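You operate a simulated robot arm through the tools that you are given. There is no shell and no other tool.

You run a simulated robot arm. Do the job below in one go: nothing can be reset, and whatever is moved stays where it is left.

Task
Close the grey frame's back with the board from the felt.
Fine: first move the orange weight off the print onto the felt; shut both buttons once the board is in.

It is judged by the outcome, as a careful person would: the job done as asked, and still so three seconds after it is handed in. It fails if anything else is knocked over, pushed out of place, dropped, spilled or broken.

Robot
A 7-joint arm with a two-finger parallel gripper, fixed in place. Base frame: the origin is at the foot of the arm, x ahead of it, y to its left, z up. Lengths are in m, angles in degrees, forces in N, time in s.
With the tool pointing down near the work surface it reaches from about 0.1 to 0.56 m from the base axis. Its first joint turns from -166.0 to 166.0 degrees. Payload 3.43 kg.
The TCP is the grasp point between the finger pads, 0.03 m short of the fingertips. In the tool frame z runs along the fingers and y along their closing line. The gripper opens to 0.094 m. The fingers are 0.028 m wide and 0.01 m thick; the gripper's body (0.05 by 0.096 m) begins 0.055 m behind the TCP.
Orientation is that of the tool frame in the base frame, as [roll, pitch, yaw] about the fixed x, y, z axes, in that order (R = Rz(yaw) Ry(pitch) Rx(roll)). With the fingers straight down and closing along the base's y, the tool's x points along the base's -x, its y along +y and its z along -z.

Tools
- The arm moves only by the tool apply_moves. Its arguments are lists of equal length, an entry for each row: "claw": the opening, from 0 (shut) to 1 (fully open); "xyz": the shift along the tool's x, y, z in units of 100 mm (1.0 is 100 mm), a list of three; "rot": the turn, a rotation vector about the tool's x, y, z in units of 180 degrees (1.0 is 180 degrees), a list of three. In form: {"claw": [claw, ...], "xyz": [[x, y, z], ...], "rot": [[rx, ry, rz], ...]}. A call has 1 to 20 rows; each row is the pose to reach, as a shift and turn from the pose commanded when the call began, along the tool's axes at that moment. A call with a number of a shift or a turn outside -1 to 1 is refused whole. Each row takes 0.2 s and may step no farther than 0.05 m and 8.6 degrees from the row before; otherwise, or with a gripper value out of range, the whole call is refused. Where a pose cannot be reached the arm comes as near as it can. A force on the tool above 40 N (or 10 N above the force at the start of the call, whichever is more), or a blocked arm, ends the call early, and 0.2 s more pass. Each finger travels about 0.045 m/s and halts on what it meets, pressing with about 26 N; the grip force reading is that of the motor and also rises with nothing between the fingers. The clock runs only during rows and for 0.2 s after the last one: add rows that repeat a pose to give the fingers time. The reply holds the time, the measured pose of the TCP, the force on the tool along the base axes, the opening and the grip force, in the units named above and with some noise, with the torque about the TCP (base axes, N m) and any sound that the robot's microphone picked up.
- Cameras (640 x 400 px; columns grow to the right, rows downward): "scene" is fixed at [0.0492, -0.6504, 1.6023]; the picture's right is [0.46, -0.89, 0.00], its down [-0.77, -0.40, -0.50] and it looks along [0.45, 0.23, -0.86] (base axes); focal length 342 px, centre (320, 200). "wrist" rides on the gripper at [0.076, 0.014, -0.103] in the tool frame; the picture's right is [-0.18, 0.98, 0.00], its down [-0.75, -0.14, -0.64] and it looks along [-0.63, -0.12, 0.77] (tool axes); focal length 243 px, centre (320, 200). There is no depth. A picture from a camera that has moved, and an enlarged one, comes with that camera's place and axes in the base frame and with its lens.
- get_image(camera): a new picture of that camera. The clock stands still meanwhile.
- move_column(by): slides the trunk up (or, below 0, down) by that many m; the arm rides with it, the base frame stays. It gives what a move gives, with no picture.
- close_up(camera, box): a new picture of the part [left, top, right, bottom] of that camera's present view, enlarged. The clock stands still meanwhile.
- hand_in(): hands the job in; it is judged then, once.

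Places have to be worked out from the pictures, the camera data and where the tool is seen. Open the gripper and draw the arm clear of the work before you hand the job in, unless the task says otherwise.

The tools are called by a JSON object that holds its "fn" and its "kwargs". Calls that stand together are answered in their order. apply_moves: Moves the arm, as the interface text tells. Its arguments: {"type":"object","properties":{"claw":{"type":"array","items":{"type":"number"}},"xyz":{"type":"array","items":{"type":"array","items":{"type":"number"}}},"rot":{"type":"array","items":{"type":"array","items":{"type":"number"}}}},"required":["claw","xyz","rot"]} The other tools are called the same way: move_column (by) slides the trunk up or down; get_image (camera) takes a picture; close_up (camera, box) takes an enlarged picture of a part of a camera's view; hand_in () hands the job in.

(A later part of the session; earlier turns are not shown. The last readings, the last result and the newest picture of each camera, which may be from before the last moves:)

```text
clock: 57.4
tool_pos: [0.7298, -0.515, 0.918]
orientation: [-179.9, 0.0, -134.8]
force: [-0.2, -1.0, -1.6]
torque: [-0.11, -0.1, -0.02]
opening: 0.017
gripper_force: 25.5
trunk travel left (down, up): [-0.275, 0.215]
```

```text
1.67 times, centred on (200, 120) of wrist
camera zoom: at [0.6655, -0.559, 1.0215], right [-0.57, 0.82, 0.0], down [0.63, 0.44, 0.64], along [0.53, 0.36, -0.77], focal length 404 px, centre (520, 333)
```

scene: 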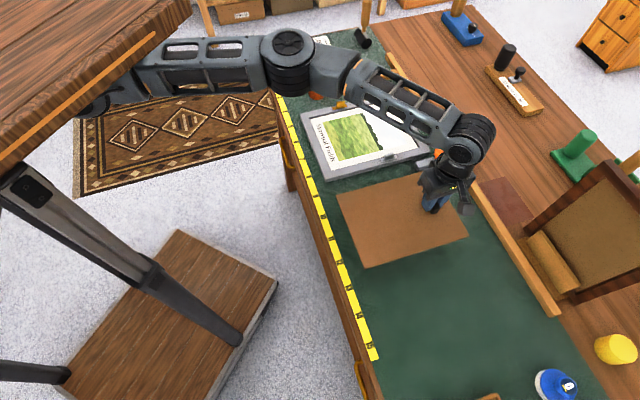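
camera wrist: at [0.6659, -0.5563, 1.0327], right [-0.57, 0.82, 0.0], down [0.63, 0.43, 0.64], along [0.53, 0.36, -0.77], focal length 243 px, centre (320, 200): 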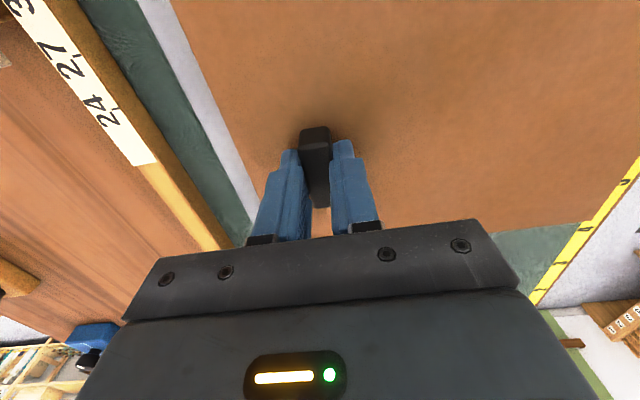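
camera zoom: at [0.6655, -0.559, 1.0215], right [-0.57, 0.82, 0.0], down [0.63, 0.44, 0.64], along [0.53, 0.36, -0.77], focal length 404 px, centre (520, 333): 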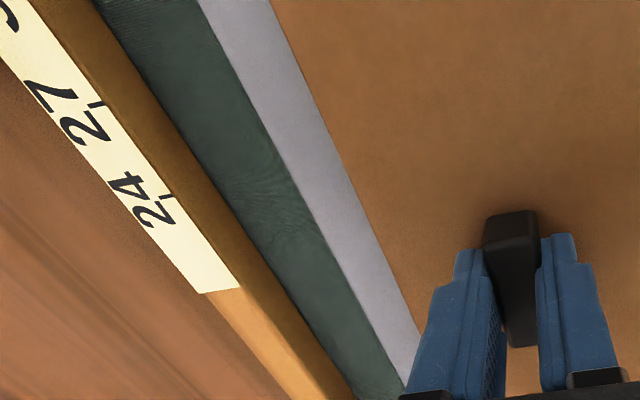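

Corner offsets now suggest the board is centred to about 1 mm in e2 and within clearance in e1. I'll lower gently in small steps and watch for contact force.

{"fn": "apply_moves", "kwargs": {"claw": [0, 0], "xyz": [[0.003, 0, 0.015], [0.003, 0, 0.02]], "rot": [[0, 0, 0], [0, 0, 0]]}}

{"fn": "apply_moves", "kwargs": {"claw": [0, 0], "xyz": [[0, 0, 0.01], [0, 0, 0.015]], "rot": [[0, 0, 0], [0, 0, 0]]}}

{"fn": "close_up", "kwargs": {"camera": "scene", "box": [320, 145, 360, 185]}}

{"fn": "close_up", "kwargs": {"camera": "scene", "box": [405, 125, 445, 165]}}

{"fn": "close_up", "kwargs": {"camera": "scene", "box": [300, 95, 340, 135]}}

```text
clock: 58.0
tool_pos: [0.7308, -0.5153, 0.9155]
orientation: [179.9, -0.1, -134.9]
force: [-1.1, -0.1, -2.2]
torque: [-0.08, -0.08, -0.02]
opening: 0.0178
gripper_force: 26.0
trunk travel left (down, up): [-0.275, 0.215]
```

```text
clock: 58.6
tool_pos: [0.7308, -0.5146, 0.9133]
orientation: [-180.0, 0.1, -134.7]
force: [0.2, 0.4, -1.1]
torque: [-0.1, -0.09, 0.03]
opening: 0.0175
gripper_force: 26.1
trunk travel left (down, up): [-0.275, 0.215]
```

```text
10.00 times, centred on (340, 165) of scene
camera zoom: at [0.0492, -0.6504, 1.6023], right [0.46, -0.89, 0.0], down [-0.77, -0.4, -0.5], along [0.45, 0.23, -0.86], focal length 3418 px, centre (120, 550)
```

zoom: 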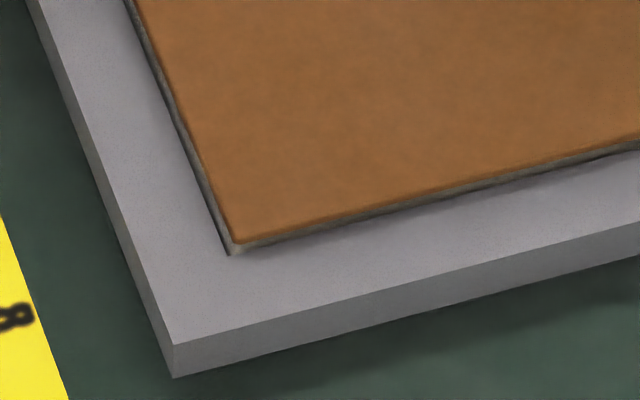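

```text
10.00 times, centred on (425, 145) of scene
camera zoom: at [0.0492, -0.6504, 1.6023], right [0.46, -0.89, 0.0], down [-0.77, -0.4, -0.5], along [0.45, 0.23, -0.86], focal length 3418 px, centre (-730, 750)
```

zoom: 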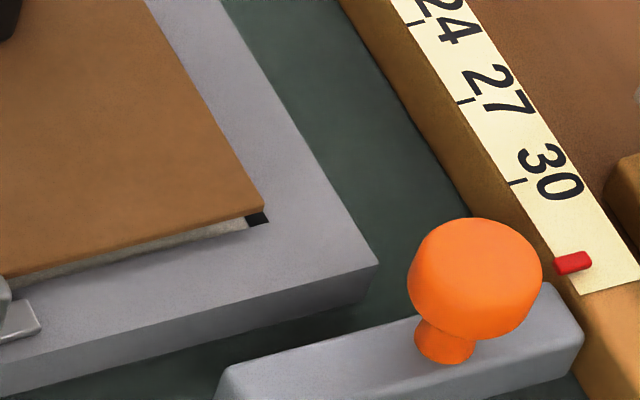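

```text
10.00 times, centred on (320, 115) of scene
camera zoom: at [0.0492, -0.6504, 1.6023], right [0.46, -0.89, 0.0], down [-0.77, -0.4, -0.5], along [0.45, 0.23, -0.86], focal length 3418 px, centre (320, 1050)
```

zoom: 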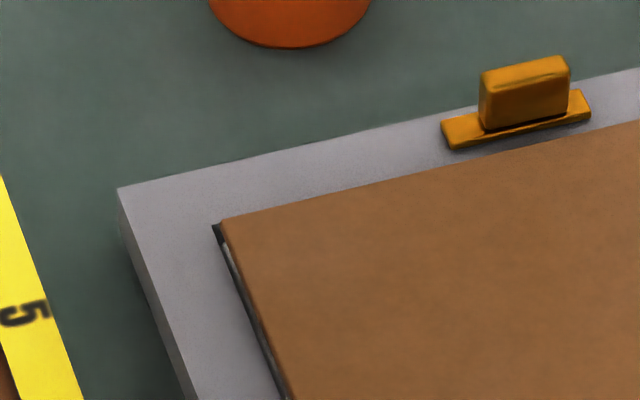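

No contact yet, and the near edge appears to be dropping inside the rails with small, even gaps. I'll continue down in small steps.

{"fn": "apply_moves", "kwargs": {"claw": [0, 0], "xyz": [[0, 0, 0.01], [0, 0, 0.02]], "rot": [[0, 0, 0], [0, 0, 0]]}}

{"fn": "apply_moves", "kwargs": {"claw": [0, 0], "xyz": [[0, 0, 0.01], [0, 0, 0.015]], "rot": [[0, 0, 0], [0, 0, 0]]}}

{"fn": "close_up", "kwargs": {"camera": "scene", "box": [320, 145, 360, 185]}}

{"fn": "close_up", "kwargs": {"camera": "scene", "box": [405, 125, 445, 165]}}

{"fn": "close_up", "kwargs": {"camera": "scene", "box": [300, 95, 340, 135]}}

```text
clock: 59.2
tool_pos: [0.7301, -0.5155, 0.9129]
orientation: [-179.9, -0.1, -134.7]
force: [-0.8, 0.4, -1.4]
torque: [-0.13, -0.15, 0.01]
opening: 0.0175
gripper_force: 25.9
trunk travel left (down, up): [-0.275, 0.215]
```

```text
clock: 59.8
tool_pos: [0.7305, -0.5159, 0.9109]
orientation: [-180.0, 0.1, -134.8]
force: [0.2, 0.0, -1.6]
torque: [-0.05, 0.0, 0.01]
opening: 0.0175
gripper_force: 25.8
trunk travel left (down, up): [-0.275, 0.215]
```

```text
10.00 times, centred on (340, 165) of scene
camera zoom: at [0.0492, -0.6504, 1.6023], right [0.46, -0.89, 0.0], down [-0.77, -0.4, -0.5], along [0.45, 0.23, -0.86], focal length 3418 px, centre (120, 550)
```

zoom: 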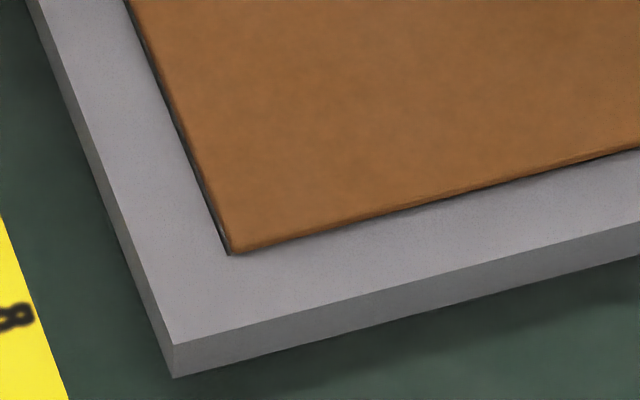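

```text
10.00 times, centred on (425, 145) of scene
camera zoom: at [0.0492, -0.6504, 1.6023], right [0.46, -0.89, 0.0], down [-0.77, -0.4, -0.5], along [0.45, 0.23, -0.86], focal length 3418 px, centre (-730, 750)
```

zoom: 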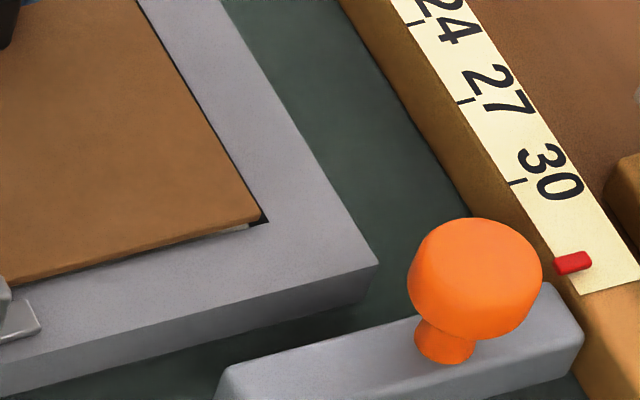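

```text
10.00 times, centred on (320, 115) of scene
camera zoom: at [0.0492, -0.6504, 1.6023], right [0.46, -0.89, 0.0], down [-0.77, -0.4, -0.5], along [0.45, 0.23, -0.86], focal length 3418 px, centre (320, 1050)
```

zoom: 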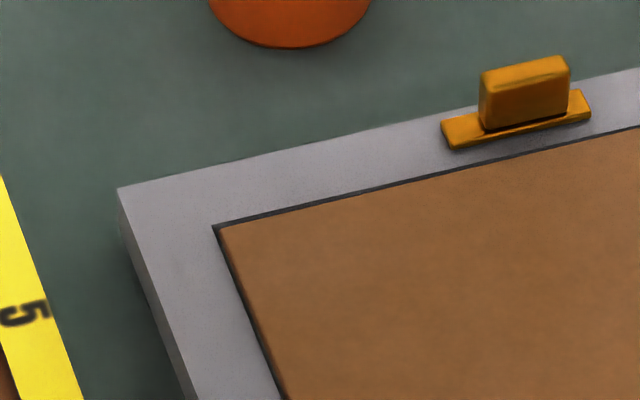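

The board is dropping into the recess with dark gaps visible on all measured sides and no contact force. I'll continue down until it rests on the print.

{"fn": "apply_moves", "kwargs": {"claw": [0, 0, 0], "xyz": [[0, 0, 0.01], [0, 0, 0.02], [0, 0, 0.02]], "rot": [[0, 0, 0], [0, 0, 0], [0, 0, 0]]}}

{"fn": "apply_moves", "kwargs": {"claw": [0, 0], "xyz": [[0, 0, 0.01], [0, 0, 0.015]], "rot": [[0, 0, 0], [0, 0, 0]]}}

{"fn": "close_up", "kwargs": {"camera": "scene", "box": [290, 80, 450, 190]}}

{"fn": "close_up", "kwargs": {"camera": "scene", "box": [405, 125, 445, 165]}}

```text
clock: 60.6
tool_pos: [0.73, -0.5159, 0.91]
orientation: [179.9, 0.0, -134.7]
force: [-1.1, 2.3, 7.0]
torque: [-0.52, 0.64, -0.01]
opening: 0.0177
gripper_force: 26.2
trunk travel left (down, up): [-0.275, 0.215]
```

```text
clock: 61.2
tool_pos: [0.7312, -0.5153, 0.9074]
orientation: [180.0, -0.1, -134.8]
force: [1.9, 2.3, 6.8]
torque: [-0.5, 0.53, -0.09]
opening: 0.0173
gripper_force: 26.0
trunk travel left (down, up): [-0.275, 0.215]
```

```text
3.64 times, centred on (370, 135) of scene
camera zoom: at [0.0492, -0.6504, 1.6023], right [0.46, -0.89, 0.0], down [-0.77, -0.4, -0.5], along [0.45, 0.23, -0.86], focal length 1243 px, centre (138, 436)
```

zoom: 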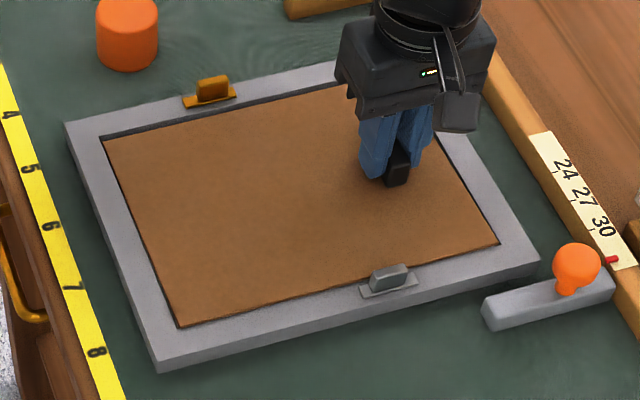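

```text
10.00 times, centred on (425, 145) of scene
camera zoom: at [0.0492, -0.6504, 1.6023], right [0.46, -0.89, 0.0], down [-0.77, -0.4, -0.5], along [0.45, 0.23, -0.86], focal length 3418 px, centre (-730, 750)
```

zoom: 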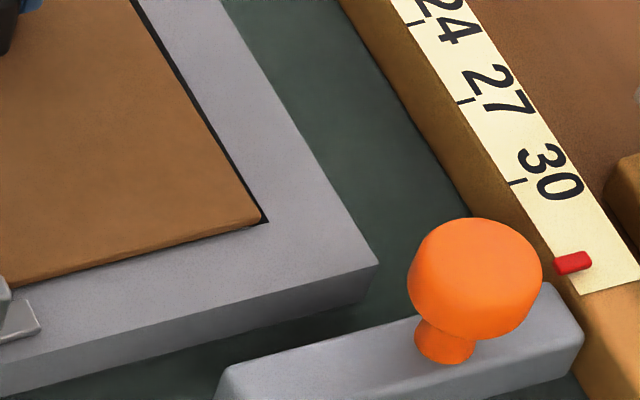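

Contact of about 8 N. The torque places it on the -e2 edge roughly 23 mm nearer than the handle, which is where the grey button sits. I'll zoom in there before doing anything else.

{"fn": "close_up", "kwargs": {"camera": "scene", "box": [380, 140, 420, 170]}}

{"fn": "close_up", "kwargs": {"camera": "scene", "box": [320, 145, 360, 185]}}

{"fn": "close_up", "kwargs": {"camera": "scene", "box": [300, 85, 370, 135]}}

```text
13.33 times, centred on (400, 155) of scene
camera zoom: at [0.0492, -0.6504, 1.6023], right [0.46, -0.89, 0.0], down [-0.77, -0.4, -0.5], along [0.45, 0.23, -0.86], focal length 4557 px, centre (-747, 800)
```

zoom: 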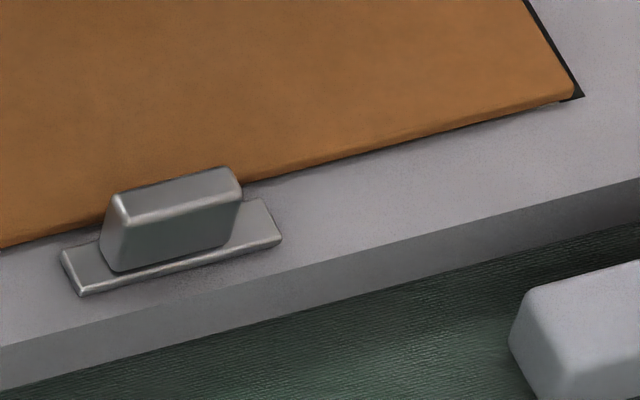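

```text
10.00 times, centred on (340, 165) of scene
camera zoom: at [0.0492, -0.6504, 1.6023], right [0.46, -0.89, 0.0], down [-0.77, -0.4, -0.5], along [0.45, 0.23, -0.86], focal length 3418 px, centre (120, 550)
```

zoom: 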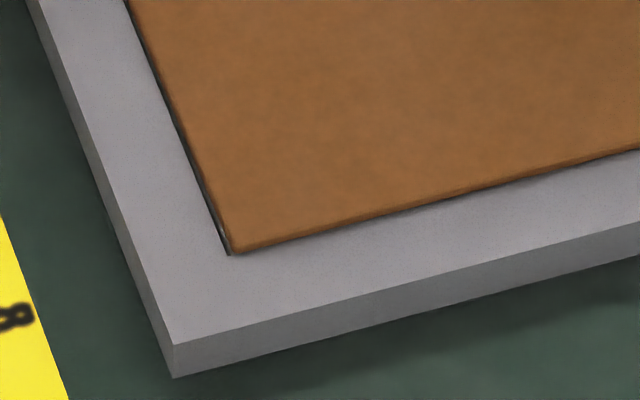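

```text
8.00 times, centred on (335, 110) of scene
camera zoom: at [0.0492, -0.6504, 1.6023], right [0.46, -0.89, 0.0], down [-0.77, -0.4, -0.5], along [0.45, 0.23, -0.86], focal length 2734 px, centre (200, 920)
```

zoom: 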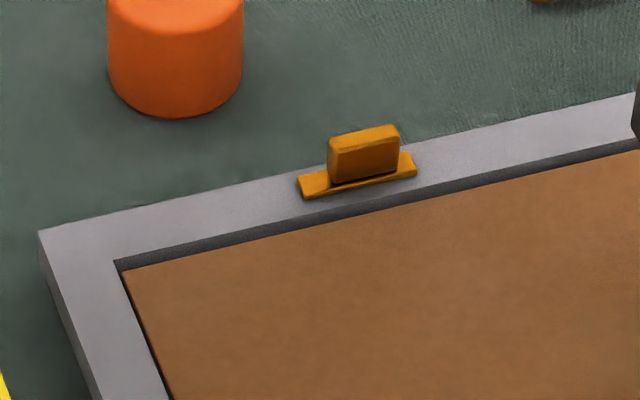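

The -e2 edge is resting on the rail's inner edge while the +e2 side has dropped in, so the board must shift about 2.6 mm toward +e2 (and about 2 mm toward +e1). I'll lift 5 mm, shift, and check whether it's still level.

{"fn": "apply_moves", "kwargs": {"claw": [0, 0, 0, 0], "xyz": [[0, 0, -0.03], [0, 0, -0.05], [-0.026, -0.02, -0.05], [-0.026, -0.02, -0.05]], "rot": [[0, 0, 0], [0, 0, 0], [0, 0, 0], [0, 0, 0]]}}

{"fn": "close_up", "kwargs": {"camera": "scene", "box": [320, 145, 360, 185]}}

{"fn": "close_up", "kwargs": {"camera": "scene", "box": [405, 125, 445, 165]}}

{"fn": "close_up", "kwargs": {"camera": "scene", "box": [300, 95, 340, 135]}}

```text
clock: 62.2
tool_pos: [0.7335, -0.5143, 0.9129]
orientation: [179.9, 0.0, -134.8]
force: [-0.8, 0.2, -3.0]
torque: [-0.11, -0.08, 0.03]
opening: 0.0177
gripper_force: 25.6
trunk travel left (down, up): [-0.275, 0.215]
```

```text
10.00 times, centred on (340, 165) of scene
camera zoom: at [0.0492, -0.6504, 1.6023], right [0.46, -0.89, 0.0], down [-0.77, -0.4, -0.5], along [0.45, 0.23, -0.86], focal length 3418 px, centre (120, 550)
```

zoom: 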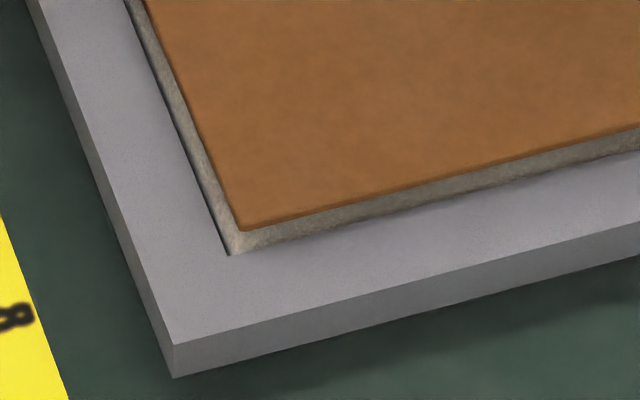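

```text
10.00 times, centred on (425, 145) of scene
camera zoom: at [0.0492, -0.6504, 1.6023], right [0.46, -0.89, 0.0], down [-0.77, -0.4, -0.5], along [0.45, 0.23, -0.86], focal length 3418 px, centre (-730, 750)
```

zoom: 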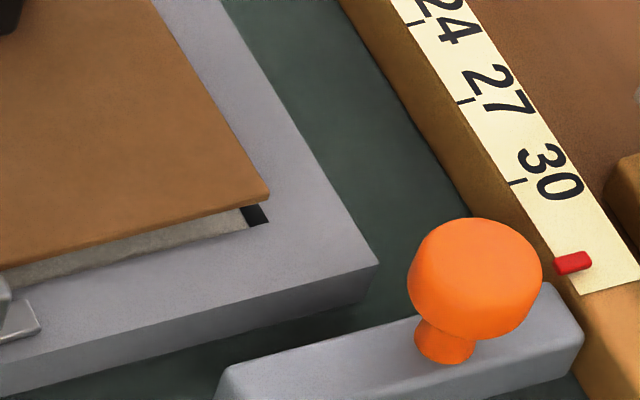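

```text
10.00 times, centred on (320, 115) of scene
camera zoom: at [0.0492, -0.6504, 1.6023], right [0.46, -0.89, 0.0], down [-0.77, -0.4, -0.5], along [0.45, 0.23, -0.86], focal length 3418 px, centre (320, 1050)
```

zoom: 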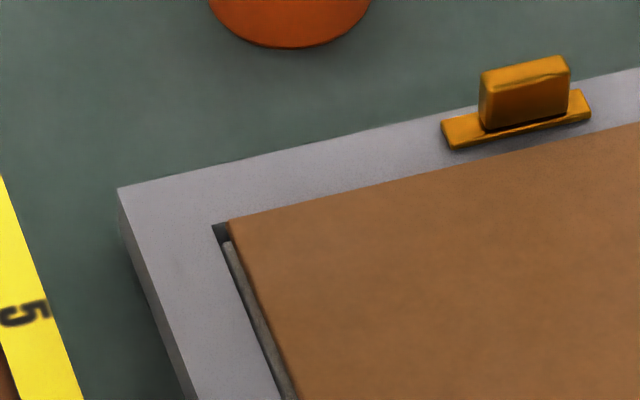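

After lifting, the board has rolled about 1.4° in the grip (+e2 side lower). I'll roll the tool back by that amount and trim yaw by 0.2°, then re-check before lowering.

{"fn": "apply_moves", "kwargs": {"claw": [0, 0, 0], "xyz": [[0, 0.003, 0], [0, 0.005, 0], [0, 0.005, 0]], "rot": [[0, -0.0038, -0.0006], [0, -0.0076, -0.0012], [0, -0.0076, -0.0012]]}}

{"fn": "close_up", "kwargs": {"camera": "scene", "box": [320, 145, 360, 185]}}

{"fn": "close_up", "kwargs": {"camera": "scene", "box": [405, 125, 445, 165]}}

{"fn": "close_up", "kwargs": {"camera": "scene", "box": [300, 95, 340, 135]}}

{"fn": "close_up", "kwargs": {"camera": "scene", "box": [290, 80, 450, 190]}}

```text
clock: 63.0
tool_pos: [0.7336, -0.5145, 0.9131]
orientation: [-180.0, 1.5, -134.6]
force: [0.5, -0.2, -1.7]
torque: [-0.15, -0.12, -0.01]
opening: 0.0171
gripper_force: 26.1
trunk travel left (down, up): [-0.275, 0.215]
```

```text
10.00 times, centred on (340, 165) of scene
camera zoom: at [0.0492, -0.6504, 1.6023], right [0.46, -0.89, 0.0], down [-0.77, -0.4, -0.5], along [0.45, 0.23, -0.86], focal length 3418 px, centre (120, 550)
```

zoom: 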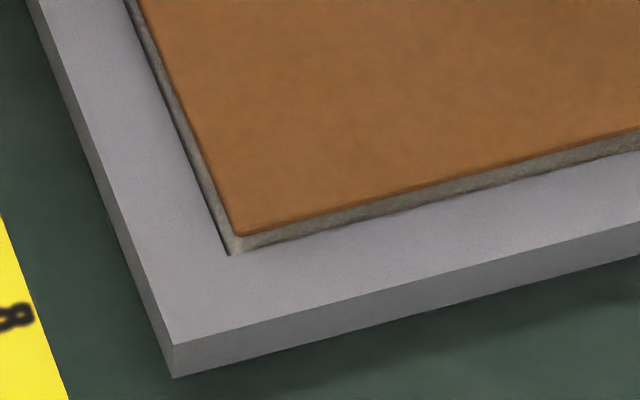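

```text
10.00 times, centred on (425, 145) of scene
camera zoom: at [0.0492, -0.6504, 1.6023], right [0.46, -0.89, 0.0], down [-0.77, -0.4, -0.5], along [0.45, 0.23, -0.86], focal length 3418 px, centre (-730, 750)
```

zoom: 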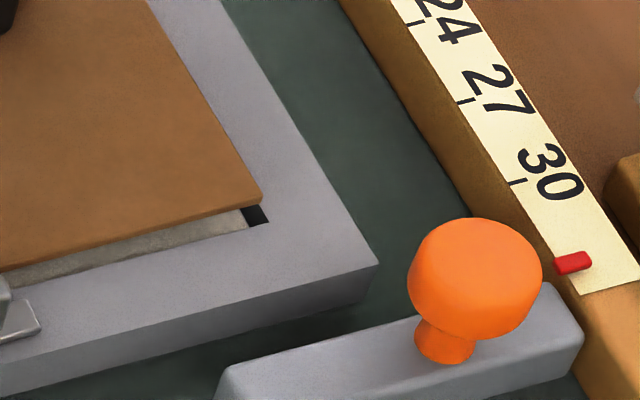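

```text
10.00 times, centred on (320, 115) of scene
camera zoom: at [0.0492, -0.6504, 1.6023], right [0.46, -0.89, 0.0], down [-0.77, -0.4, -0.5], along [0.45, 0.23, -0.86], focal length 3418 px, centre (320, 1050)
```

zoom: 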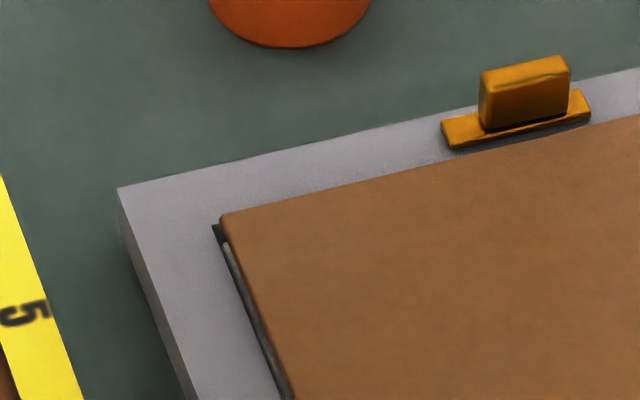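

```text
3.64 times, centred on (370, 135) of scene
camera zoom: at [0.0492, -0.6504, 1.6023], right [0.46, -0.89, 0.0], down [-0.77, -0.4, -0.5], along [0.45, 0.23, -0.86], focal length 1243 px, centre (138, 436)
```

zoom: 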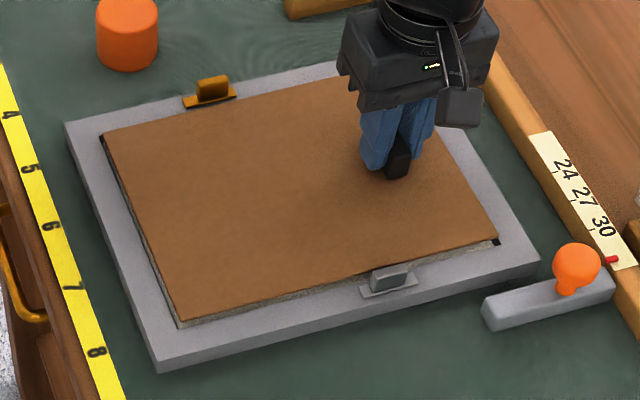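

Now level and centred: gaps of about 1.3 mm and 1.8 mm in e2, and 2.4 mm and 3.2 mm in e1. I'll lower gently again.

{"fn": "apply_moves", "kwargs": {"claw": [0, 0], "xyz": [[0, 0, 0.015], [0, 0, 0.03]], "rot": [[0, 0, 0], [0, 0, 0]]}}

{"fn": "apply_moves", "kwargs": {"claw": [0, 0], "xyz": [[0, 0, 0.01], [0, 0, 0.02]], "rot": [[0, 0, 0], [0, 0, 0]]}}

{"fn": "close_up", "kwargs": {"camera": "scene", "box": [320, 145, 360, 185]}}

{"fn": "close_up", "kwargs": {"camera": "scene", "box": [405, 125, 445, 165]}}

{"fn": "close_up", "kwargs": {"camera": "scene", "box": [300, 95, 340, 135]}}

```text
clock: 63.6
tool_pos: [0.7329, -0.5134, 0.9084]
orientation: [180.0, 1.4, -134.7]
force: [-0.1, 0.3, -2.0]
torque: [-0.09, -0.09, -0.01]
opening: 0.0176
gripper_force: 26.0
trunk travel left (down, up): [-0.275, 0.215]
```

```text
clock: 64.2
tool_pos: [0.7314, -0.5143, 0.9073]
orientation: [-180.0, 1.4, -134.6]
force: [-0.1, -0.7, -2.5]
torque: [-0.1, -0.1, 0.0]
opening: 0.0177
gripper_force: 26.3
trunk travel left (down, up): [-0.275, 0.215]
```

```text
10.00 times, centred on (340, 165) of scene
camera zoom: at [0.0492, -0.6504, 1.6023], right [0.46, -0.89, 0.0], down [-0.77, -0.4, -0.5], along [0.45, 0.23, -0.86], focal length 3418 px, centre (120, 550)
```

zoom: 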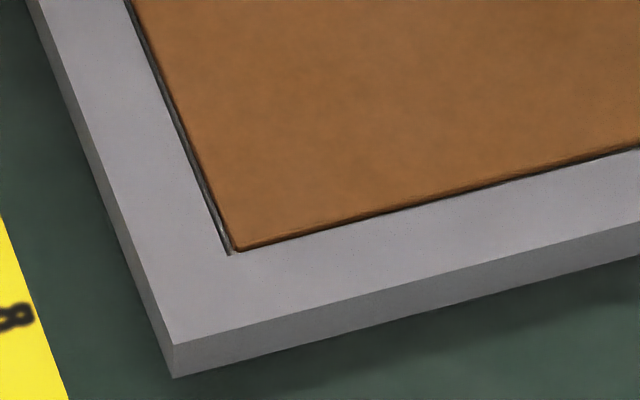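

```text
10.00 times, centred on (425, 145) of scene
camera zoom: at [0.0492, -0.6504, 1.6023], right [0.46, -0.89, 0.0], down [-0.77, -0.4, -0.5], along [0.45, 0.23, -0.86], focal length 3418 px, centre (-730, 750)
```

zoom: 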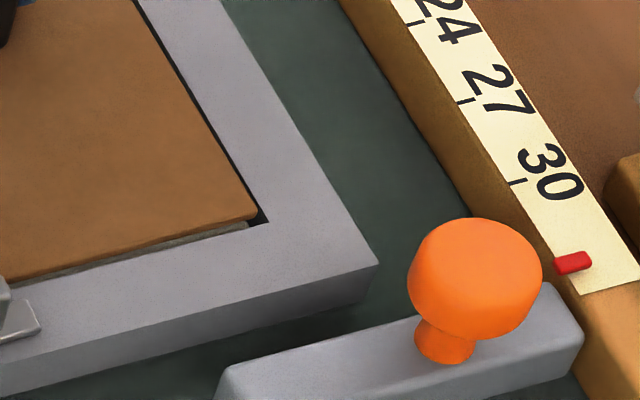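

```text
10.00 times, centred on (320, 115) of scene
camera zoom: at [0.0492, -0.6504, 1.6023], right [0.46, -0.89, 0.0], down [-0.77, -0.4, -0.5], along [0.45, 0.23, -0.86], focal length 3418 px, centre (320, 1050)
```

zoom: 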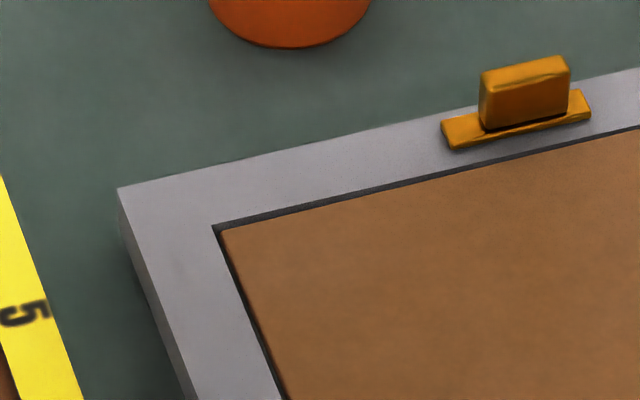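

No contact now, even below the height where it caught before, and dark gaps show on all sides. I'll continue down.

{"fn": "apply_moves", "kwargs": {"claw": [0, 0], "xyz": [[0, 0, 0.01], [0, 0, 0.02]], "rot": [[0, 0, 0], [0, 0, 0]]}}

{"fn": "apply_moves", "kwargs": {"claw": [0, 0], "xyz": [[0, 0, 0.01], [0, 0, 0.015]], "rot": [[0, 0, 0], [0, 0, 0]]}}

{"fn": "close_up", "kwargs": {"camera": "scene", "box": [290, 80, 450, 190]}}

{"fn": "close_up", "kwargs": {"camera": "scene", "box": [405, 125, 445, 165]}}

{"fn": "close_up", "kwargs": {"camera": "scene", "box": [320, 145, 360, 185]}}

```text
clock: 64.8
tool_pos: [0.7325, -0.514, 0.9056]
orientation: [-180.0, 1.5, -134.6]
force: [-0.3, -0.4, -1.2]
torque: [0.03, -0.01, 0.01]
opening: 0.0174
gripper_force: 26.4
trunk travel left (down, up): [-0.275, 0.215]
```

```text
clock: 65.4
tool_pos: [0.734, -0.5143, 0.9046]
orientation: [-180.0, 1.4, -134.6]
force: [-2.1, 2.2, 7.5]
torque: [0.44, -0.23, 0.04]
opening: 0.0176
gripper_force: 25.7
trunk travel left (down, up): [-0.275, 0.215]
```

```text
3.64 times, centred on (370, 135) of scene
camera zoom: at [0.0492, -0.6504, 1.6023], right [0.46, -0.89, 0.0], down [-0.77, -0.4, -0.5], along [0.45, 0.23, -0.86], focal length 1243 px, centre (138, 436)
```

zoom: 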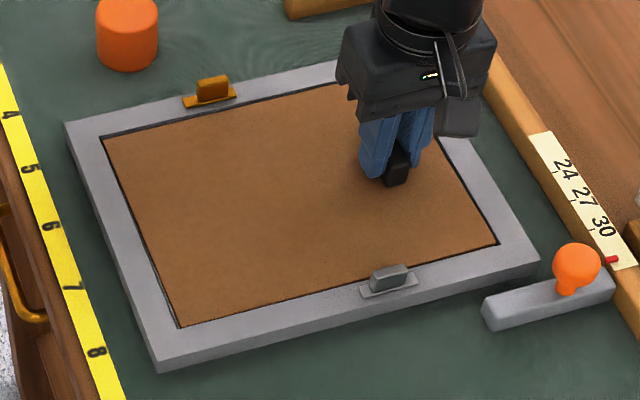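

```text
10.00 times, centred on (425, 145) of scene
camera zoom: at [0.0492, -0.6504, 1.6023], right [0.46, -0.89, 0.0], down [-0.77, -0.4, -0.5], along [0.45, 0.23, -0.86], focal length 3418 px, centre (-730, 750)
```

zoom: 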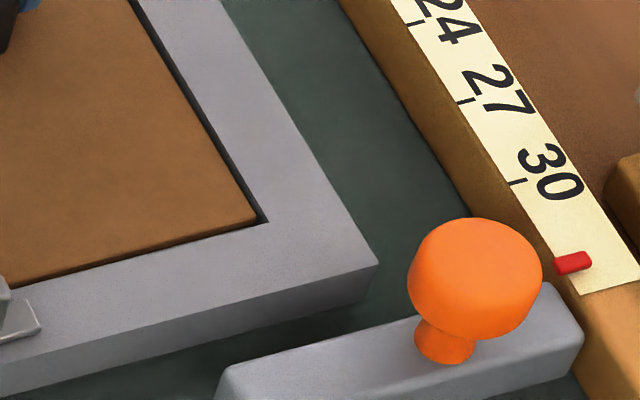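

```text
10.00 times, centred on (340, 165) of scene
camera zoom: at [0.0492, -0.6504, 1.6023], right [0.46, -0.89, 0.0], down [-0.77, -0.4, -0.5], along [0.45, 0.23, -0.86], focal length 3418 px, centre (120, 550)
```

zoom: 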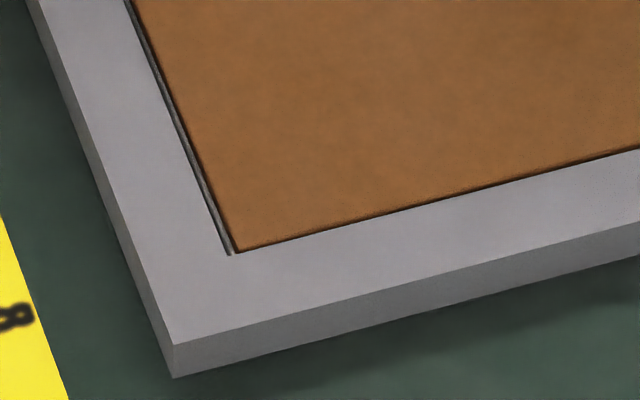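

Contact again at about 9 N, but now the resultant lies inside the board's area, consistent with landing flat on the print. I'll check the +e2 side and near corner closely.

{"fn": "close_up", "kwargs": {"camera": "scene", "box": [300, 85, 370, 135]}}

{"fn": "close_up", "kwargs": {"camera": "scene", "box": [380, 140, 420, 170]}}

{"fn": "close_up", "kwargs": {"camera": "wrist", "box": [120, 0, 280, 240]}}

{"fn": "close_up", "kwargs": {"camera": "wrist", "box": [480, 120, 640, 270]}}

```text
8.00 times, centred on (335, 110) of scene
camera zoom: at [0.0492, -0.6504, 1.6023], right [0.46, -0.89, 0.0], down [-0.77, -0.4, -0.5], along [0.45, 0.23, -0.86], focal length 2734 px, centre (200, 920)
```

zoom: 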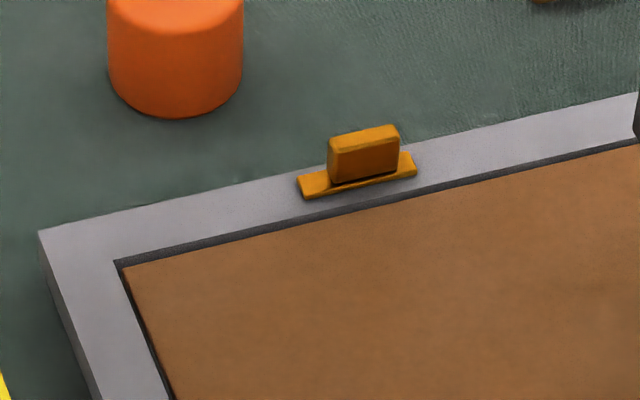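

```text
13.33 times, centred on (400, 155) of scene
camera zoom: at [0.0492, -0.6504, 1.6023], right [0.46, -0.89, 0.0], down [-0.77, -0.4, -0.5], along [0.45, 0.23, -0.86], focal length 4557 px, centre (-747, 800)
```

zoom: 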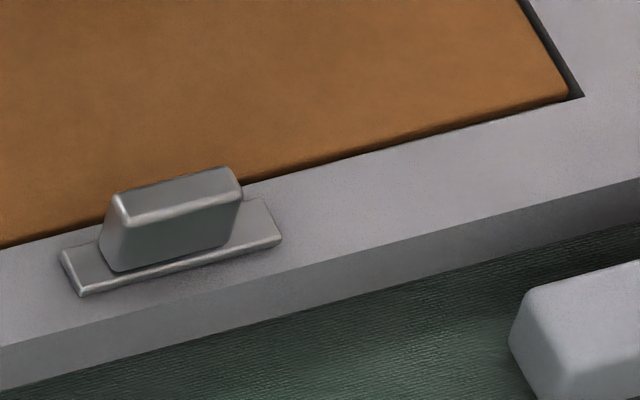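

```text
1.67 times, centred on (200, 120) of wrist
camera zoom: at [0.6668, -0.5607, 1.0062], right [-0.57, 0.82, 0.0], down [0.62, 0.43, 0.66], along [0.54, 0.38, -0.75], focal length 404 px, centre (520, 333)
```

zoom: 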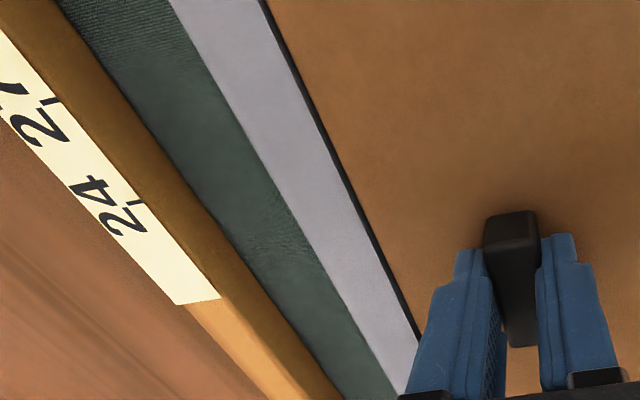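

```text
2.67 times, centred on (560, 195) of wrist
camera zoom: at [0.6668, -0.5607, 1.0062], right [-0.57, 0.82, 0.0], down [0.62, 0.43, 0.66], along [0.54, 0.38, -0.75], focal length 647 px, centre (-320, 213)
```

zoom: 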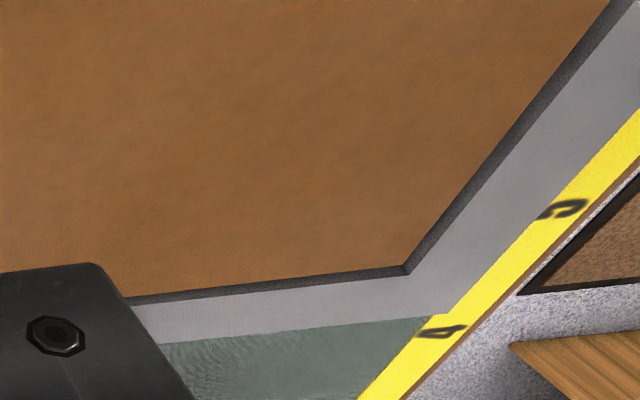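

All sides show the board inside the rails, its top just below the rail tops, so it's resting on the print. I'll release the handle and rise straight up.

{"fn": "apply_moves", "kwargs": {"claw": [0.4, 0.4, 0.4, 0.4], "xyz": [[0, 0, 0], [0, 0, 0], [0, 0, 0], [0, 0, 0]], "rot": [[0, 0, 0], [0, 0, 0], [0, 0, 0], [0, 0, 0]]}}

{"fn": "apply_moves", "kwargs": {"claw": [0.4, 0.4, 0.4, 0.4], "xyz": [[0, 0, -0.1], [0, 0, -0.3], [0, 0, -0.6], [0, 0, -0.95]], "rot": [[0, 0, 0], [0, 0, 0], [0, 0.0038, 0], [0, 0.0076, 0]]}}

{"fn": "get_image", "kwargs": {"camera": "wrist"}}

{"fn": "close_up", "kwargs": {"camera": "scene", "box": [290, 60, 450, 190]}}

{"fn": "close_up", "kwargs": {"camera": "scene", "box": [380, 125, 440, 170]}}

```text
clock: 66.4
tool_pos: [0.733, -0.5149, 0.9028]
orientation: [-180.0, 1.4, -134.5]
force: [-0.6, 0.8, 0.3]
torque: [0.03, 0.01, 0.01]
opening: 0.0377
gripper_force: 0.2
trunk travel left (down, up): [-0.275, 0.215]
```

```text
clock: 67.4
tool_pos: [0.7325, -0.5162, 0.9996]
orientation: [179.8, 0.0, -134.6]
force: [0.5, -0.3, 0.1]
torque: [0.01, 0.01, 0.01]
opening: 0.0377
gripper_force: 0.1
trunk travel left (down, up): [-0.275, 0.215]
```

```text
taken
camera wrist: at [0.6669, -0.5606, 1.103], right [-0.57, 0.82, 0.0], down [0.63, 0.44, 0.64], along [0.53, 0.37, -0.77], focal length 243 px, centre (320, 200)
```

wrist: 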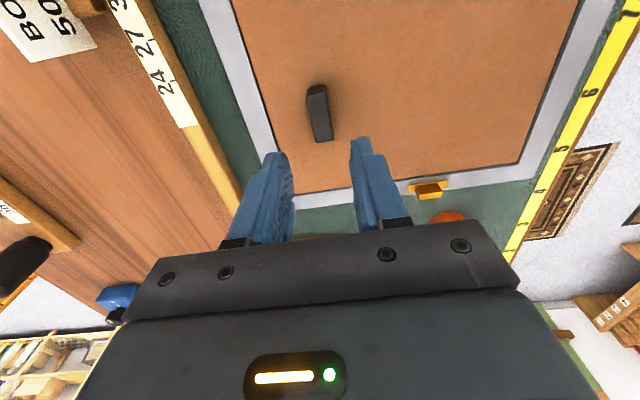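

```text
3.08 times, centred on (370, 125) of scene
camera zoom: at [0.0492, -0.6504, 1.6023], right [0.46, -0.89, 0.0], down [-0.77, -0.4, -0.5], along [0.45, 0.23, -0.86], focal length 1052 px, centre (166, 431)
```

zoom: 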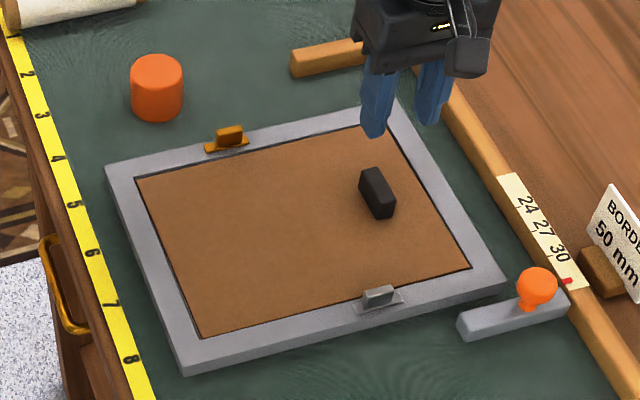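

```text
8.89 times, centred on (410, 148) of scene
camera zoom: at [0.0492, -0.6504, 1.6023], right [0.46, -0.89, 0.0], down [-0.77, -0.4, -0.5], along [0.45, 0.23, -0.86], focal length 3038 px, centre (-480, 667)
```

zoom: 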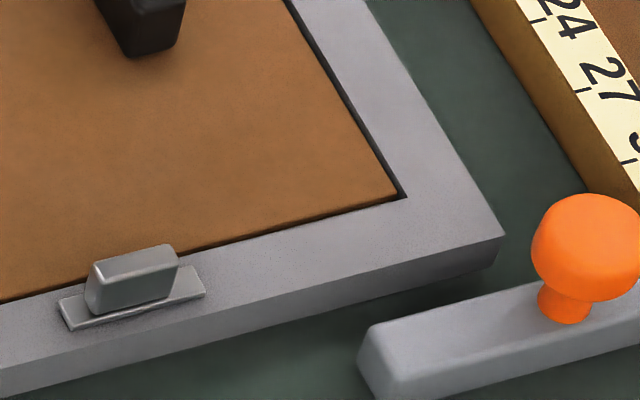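

The board lies flat in the recess with all edges below the rails. From earlier views the button pivots are at about e(0.7735, 0.263) for orange and e(0.8354, 0.048) for grey. I'll turn the wrist so the fingers close along e2, then move over the orange one to look.

{"fn": "apply_moves", "kwargs": {"claw": [0.4, 0.4, 0.4, 0.4, 0.4, 0.4, 0.4, 0.4, 0.4, 0.4, 0.4], "xyz": [[0, 0, 0], [0, 0, 0], [0, 0, 0], [0, 0, 0], [0, 0, 0], [0, 0, 0], [0, 0, 0], [0, 0, 0], [0, 0, 0], [0, 0, 0], [0, 0, 0]], "rot": [[0, 0, 0.046], [0, 0, 0.092], [0, 0, 0.138], [0, 0, 0.184], [0, 0, 0.23], [0, 0, 0.276], [0, 0, 0.322], [0, 0, 0.368], [0, 0, 0.414], [0, 0, 0.46], [0, 0, 0.502]]}}

{"fn": "apply_moves", "kwargs": {"claw": [0.4, 0.4, 0.4, 0.4], "xyz": [[0.27, 0.27, 0], [0.54, 0.54, 0], [0.8, 0.8, 0], [1.0, 1.0, 0]], "rot": [[0, 0, 0], [0, 0, 0], [0, 0, 0], [0, 0, 0]]}}

{"fn": "get_image", "kwargs": {"camera": "wrist"}}

{"fn": "close_up", "kwargs": {"camera": "wrist", "box": [220, 0, 420, 200]}}

```text
clock: 69.8
tool_pos: [0.7333, -0.5146, 0.9992]
orientation: [-179.9, 0.0, 134.8]
force: [0.4, -0.4, 0.0]
torque: [0.0, 0.01, 0.04]
opening: 0.0374
gripper_force: 0.0
trunk travel left (down, up): [-0.275, 0.215]
```

```text
clock: 70.8
tool_pos: [0.7323, -0.3744, 1.0004]
orientation: [-180.0, 0.0, 135.0]
force: [-0.6, -0.3, -0.5]
torque: [0.02, -0.01, -0.01]
opening: 0.0375
gripper_force: 0.0
trunk travel left (down, up): [-0.275, 0.215]
```

```text
taken
camera wrist: at [0.6868, -0.3109, 1.1038], right [0.82, 0.57, 0.0], down [0.43, -0.63, 0.64], along [0.36, -0.53, -0.77], focal length 243 px, centre (320, 200)
```

wrist: 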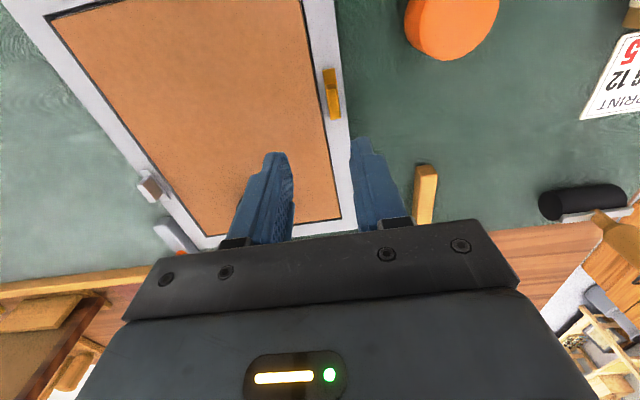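

```text
2.00 times, centred on (320, 100) of wrist
camera zoom: at [0.6868, -0.3109, 1.1038], right [0.82, 0.57, 0.0], down [0.43, -0.63, 0.64], along [0.36, -0.53, -0.77], focal length 485 px, centre (320, 400)
```

zoom: 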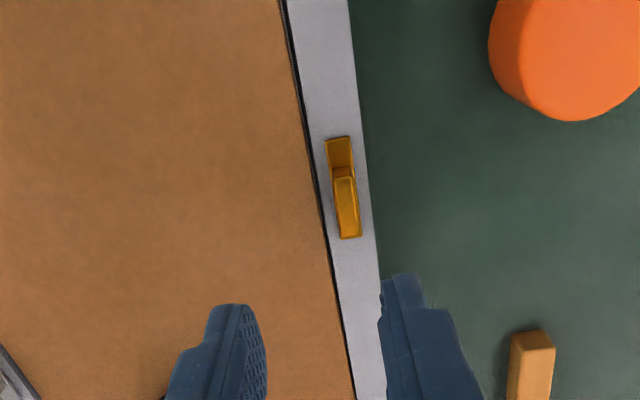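

The orange button's pivot reads at e≈(0.7745, 0.2645), unchanged, so the frame has not moved. I'll line up over it and descend partway.

{"fn": "apply_moves", "kwargs": {"claw": [0.4, 0.4, 0.4], "xyz": [[0.04, 0.06, 0.2], [0.081, 0.114, 0.45], [0.081, 0.114, 0.65]], "rot": [[0, 0, 0], [0, 0, 0], [0, 0, 0]]}}

{"fn": "close_up", "kwargs": {"camera": "wrist", "box": [220, 40, 420, 240]}}

{"fn": "close_up", "kwargs": {"camera": "scene", "box": [310, 70, 380, 120]}}

```text
clock: 71.6
tool_pos: [0.7336, -0.3599, 0.9344]
orientation: [-180.0, -0.1, 135.1]
force: [-0.8, 0.8, -0.4]
torque: [0.0, -0.03, 0.0]
opening: 0.0378
gripper_force: 0.0
trunk travel left (down, up): [-0.275, 0.215]
```

```text
2.00 times, centred on (320, 140) of wrist
camera zoom: at [0.6888, -0.2962, 1.0379], right [0.82, 0.57, 0.0], down [0.43, -0.63, 0.64], along [0.36, -0.53, -0.77], focal length 485 px, centre (320, 320)
```

zoom: 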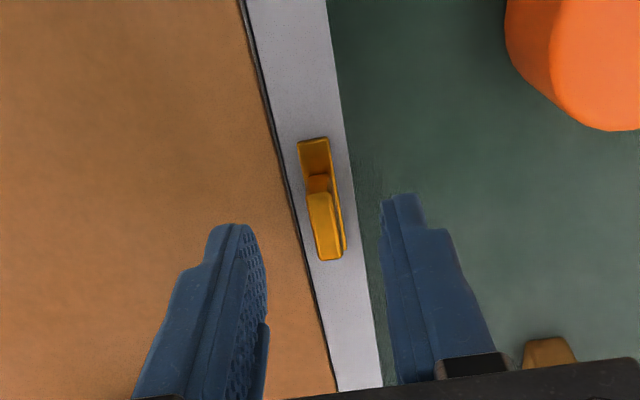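

```text
8.00 times, centred on (345, 95) of scene
camera zoom: at [0.0492, -0.6504, 1.6023], right [0.46, -0.89, 0.0], down [-0.77, -0.4, -0.5], along [0.45, 0.23, -0.86], focal length 2734 px, centre (120, 1040)
```

zoom: 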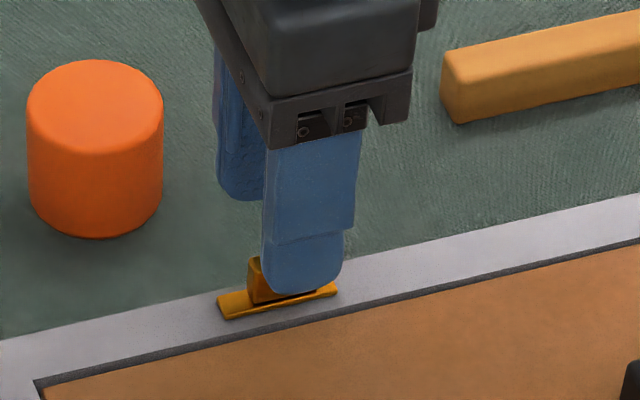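

The rib is centred between the fingers. I'll lower the last 22 mm and check for contact before closing.

{"fn": "apply_moves", "kwargs": {"claw": [0.4, 0.4, 0.4], "xyz": [[0, 0, 0.1], [0, 0, 0.17], [0, 0, 0.22]], "rot": [[0, 0, 0], [0, 0, 0], [0, 0, 0]]}}

{"fn": "close_up", "kwargs": {"camera": "scene", "box": [320, 80, 370, 115]}}

{"fn": "close_up", "kwargs": {"camera": "wrist", "box": [220, 60, 420, 240]}}

```text
clock: 72.4
tool_pos: [0.7344, -0.3608, 0.9129]
orientation: [-180.0, 0.0, 135.2]
force: [0.5, -0.8, 0.0]
torque: [-0.06, 0.0, 0.01]
opening: 0.0376
gripper_force: 0.0
trunk travel left (down, up): [-0.275, 0.215]
```

```text
11.43 times, centred on (345, 98) of scene
camera zoom: at [0.0492, -0.6504, 1.6023], right [0.46, -0.89, 0.0], down [-0.77, -0.4, -0.5], along [0.45, 0.23, -0.86], focal length 3906 px, centre (34, 1371)
```

zoom: 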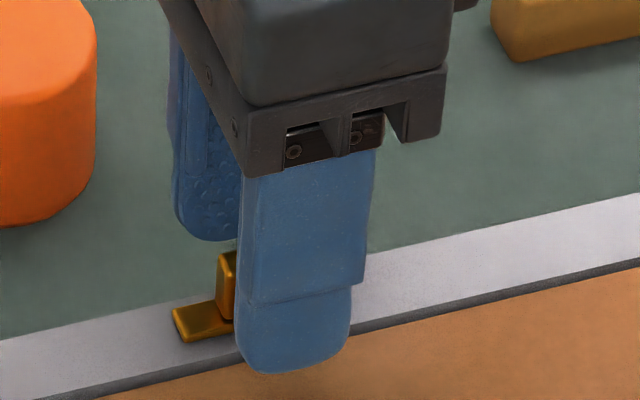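

```text
2.22 times, centred on (320, 150) of wrist
camera zoom: at [0.6896, -0.2968, 1.0146], right [0.82, 0.57, 0.0], down [0.43, -0.63, 0.64], along [0.36, -0.53, -0.77], focal length 539 px, centre (320, 311)
```

zoom: 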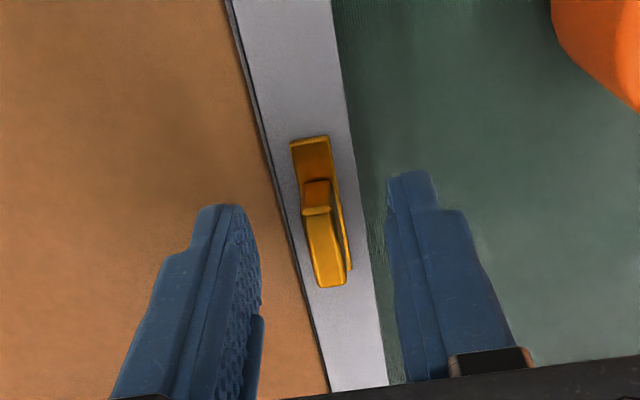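

The fingertips are about 4 mm above the plate, with the rib 12 mm between them. I'll close on it.

{"fn": "apply_moves", "kwargs": {"claw": [0, 0, 0, 0, 0], "xyz": [[0, 0, 0], [0, 0, 0], [0, 0, 0], [0, 0, 0], [0, 0, 0]], "rot": [[0, 0, 0], [0, 0, 0], [0, 0, 0], [0, 0, 0], [0, 0, 0]]}}

{"fn": "close_up", "kwargs": {"camera": "wrist", "box": [220, 60, 420, 240]}}

```text
clock: 73.6
tool_pos: [0.7345, -0.3607, 0.9115]
orientation: [-179.9, 0.1, 135.2]
force: [1.9, 4.4, 0.1]
torque: [-0.17, -0.3, -0.03]
opening: 0.0083
gripper_force: 25.8
trunk travel left (down, up): [-0.275, 0.215]
```

```text
2.22 times, centred on (320, 150) of wrist
camera zoom: at [0.6898, -0.2965, 1.0146], right [0.82, 0.57, 0.0], down [0.43, -0.63, 0.64], along [0.36, -0.53, -0.77], focal length 539 px, centre (320, 311)
```

zoom: 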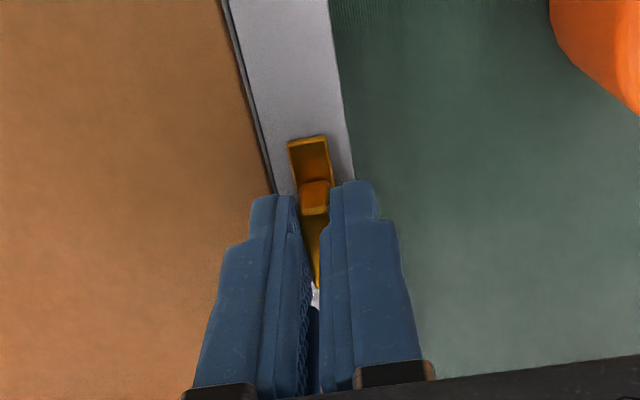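

The rib is held (8.3 mm thick) with a 4.5 N sideways pull toward +e2, meaning I'm slightly off-centre. I'll ease the tool 0.7 mm that way to null it before turning.

{"fn": "apply_moves", "kwargs": {"claw": [0, 0], "xyz": [[0, 0.004, 0], [0, 0.007, 0]], "rot": [[0, 0, 0], [0, 0, 0]]}}

```text
clock: 74.2
tool_pos: [0.7346, -0.3604, 0.9109]
orientation: [180.0, 0.0, 135.0]
force: [-0.6, 5.2, 0.4]
torque: [0.02, -0.02, -0.03]
opening: 0.0089
gripper_force: 26.3
trunk travel left (down, up): [-0.275, 0.215]
```

I'll re-read the forces at rest to see the true residual.

{"fn": "apply_moves", "kwargs": {"claw": [0, 0], "xyz": [[0, 0.003, 0], [0, 0.003, 0]], "rot": [[0, 0, 0], [0, 0, 0]]}}

{"fn": "close_up", "kwargs": {"camera": "scene", "box": [290, 60, 450, 190]}}

```text
clock: 74.8
tool_pos: [0.7345, -0.3605, 0.9113]
orientation: [-180.0, 0.1, 135.1]
force: [0.4, 0.5, -0.7]
torque: [0.33, 0.33, -0.02]
opening: 0.0086
gripper_force: 26.4
trunk travel left (down, up): [-0.275, 0.215]
```

```text
3.08 times, centred on (370, 125) of scene
camera zoom: at [0.0492, -0.6504, 1.6023], right [0.46, -0.89, 0.0], down [-0.77, -0.4, -0.5], along [0.45, 0.23, -0.86], focal length 1052 px, centre (166, 431)
```

zoom: 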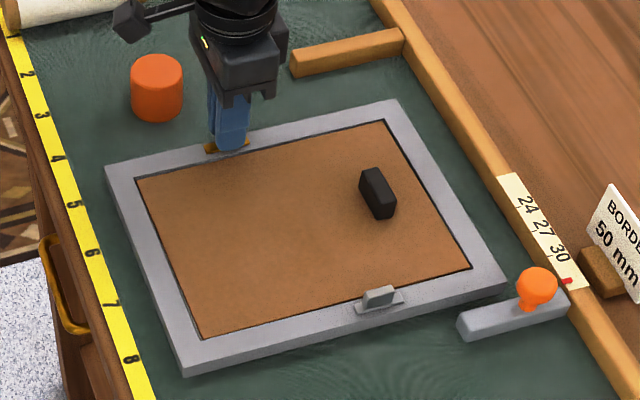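

The sideways force is now nulled. I'll try a small trial turn of about 10° and watch the torque and picture.

{"fn": "apply_moves", "kwargs": {"claw": [0, 0, 0], "xyz": [[0, 0, 0], [0, 0, 0], [0, 0, 0]], "rot": [[0, 0, -0.03], [0, 0, -0.06], [0, 0, -0.06]]}}

{"fn": "close_up", "kwargs": {"camera": "scene", "box": [320, 80, 370, 115]}}

{"fn": "close_up", "kwargs": {"camera": "wrist", "box": [220, 60, 420, 240]}}

```text
clock: 75.6
tool_pos: [0.7342, -0.36, 0.9109]
orientation: [-180.0, 0.0, 145.8]
force: [-3.2, 0.7, -0.5]
torque: [-0.08, 0.08, -0.67]
opening: 0.0122
gripper_force: 25.5
trunk travel left (down, up): [-0.275, 0.215]
```

```text
11.43 times, centred on (345, 98) of scene
camera zoom: at [0.0492, -0.6504, 1.6023], right [0.46, -0.89, 0.0], down [-0.77, -0.4, -0.5], along [0.45, 0.23, -0.86], focal length 3906 px, centre (34, 1371)
```

zoom: 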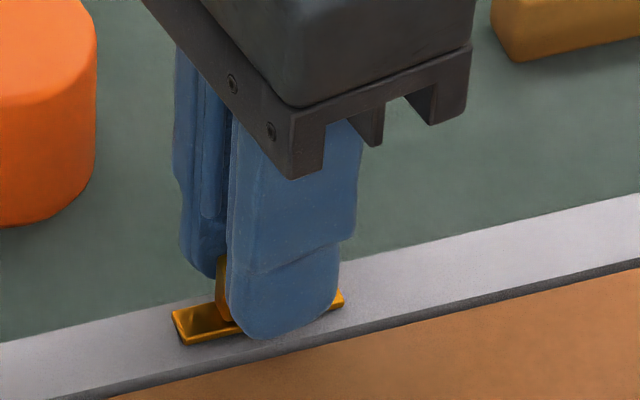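

```text
2.22 times, centred on (320, 150) of wrist
camera zoom: at [0.678, -0.306, 1.0147], right [0.7, 0.71, 0.0], down [0.55, -0.54, 0.64], along [0.46, -0.45, -0.77], focal length 539 px, centre (320, 311)
```

zoom: 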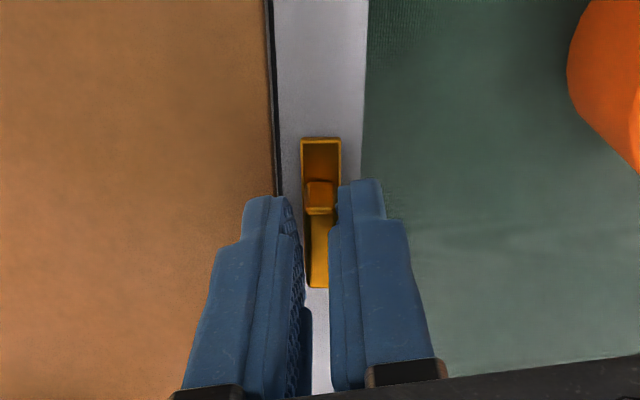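

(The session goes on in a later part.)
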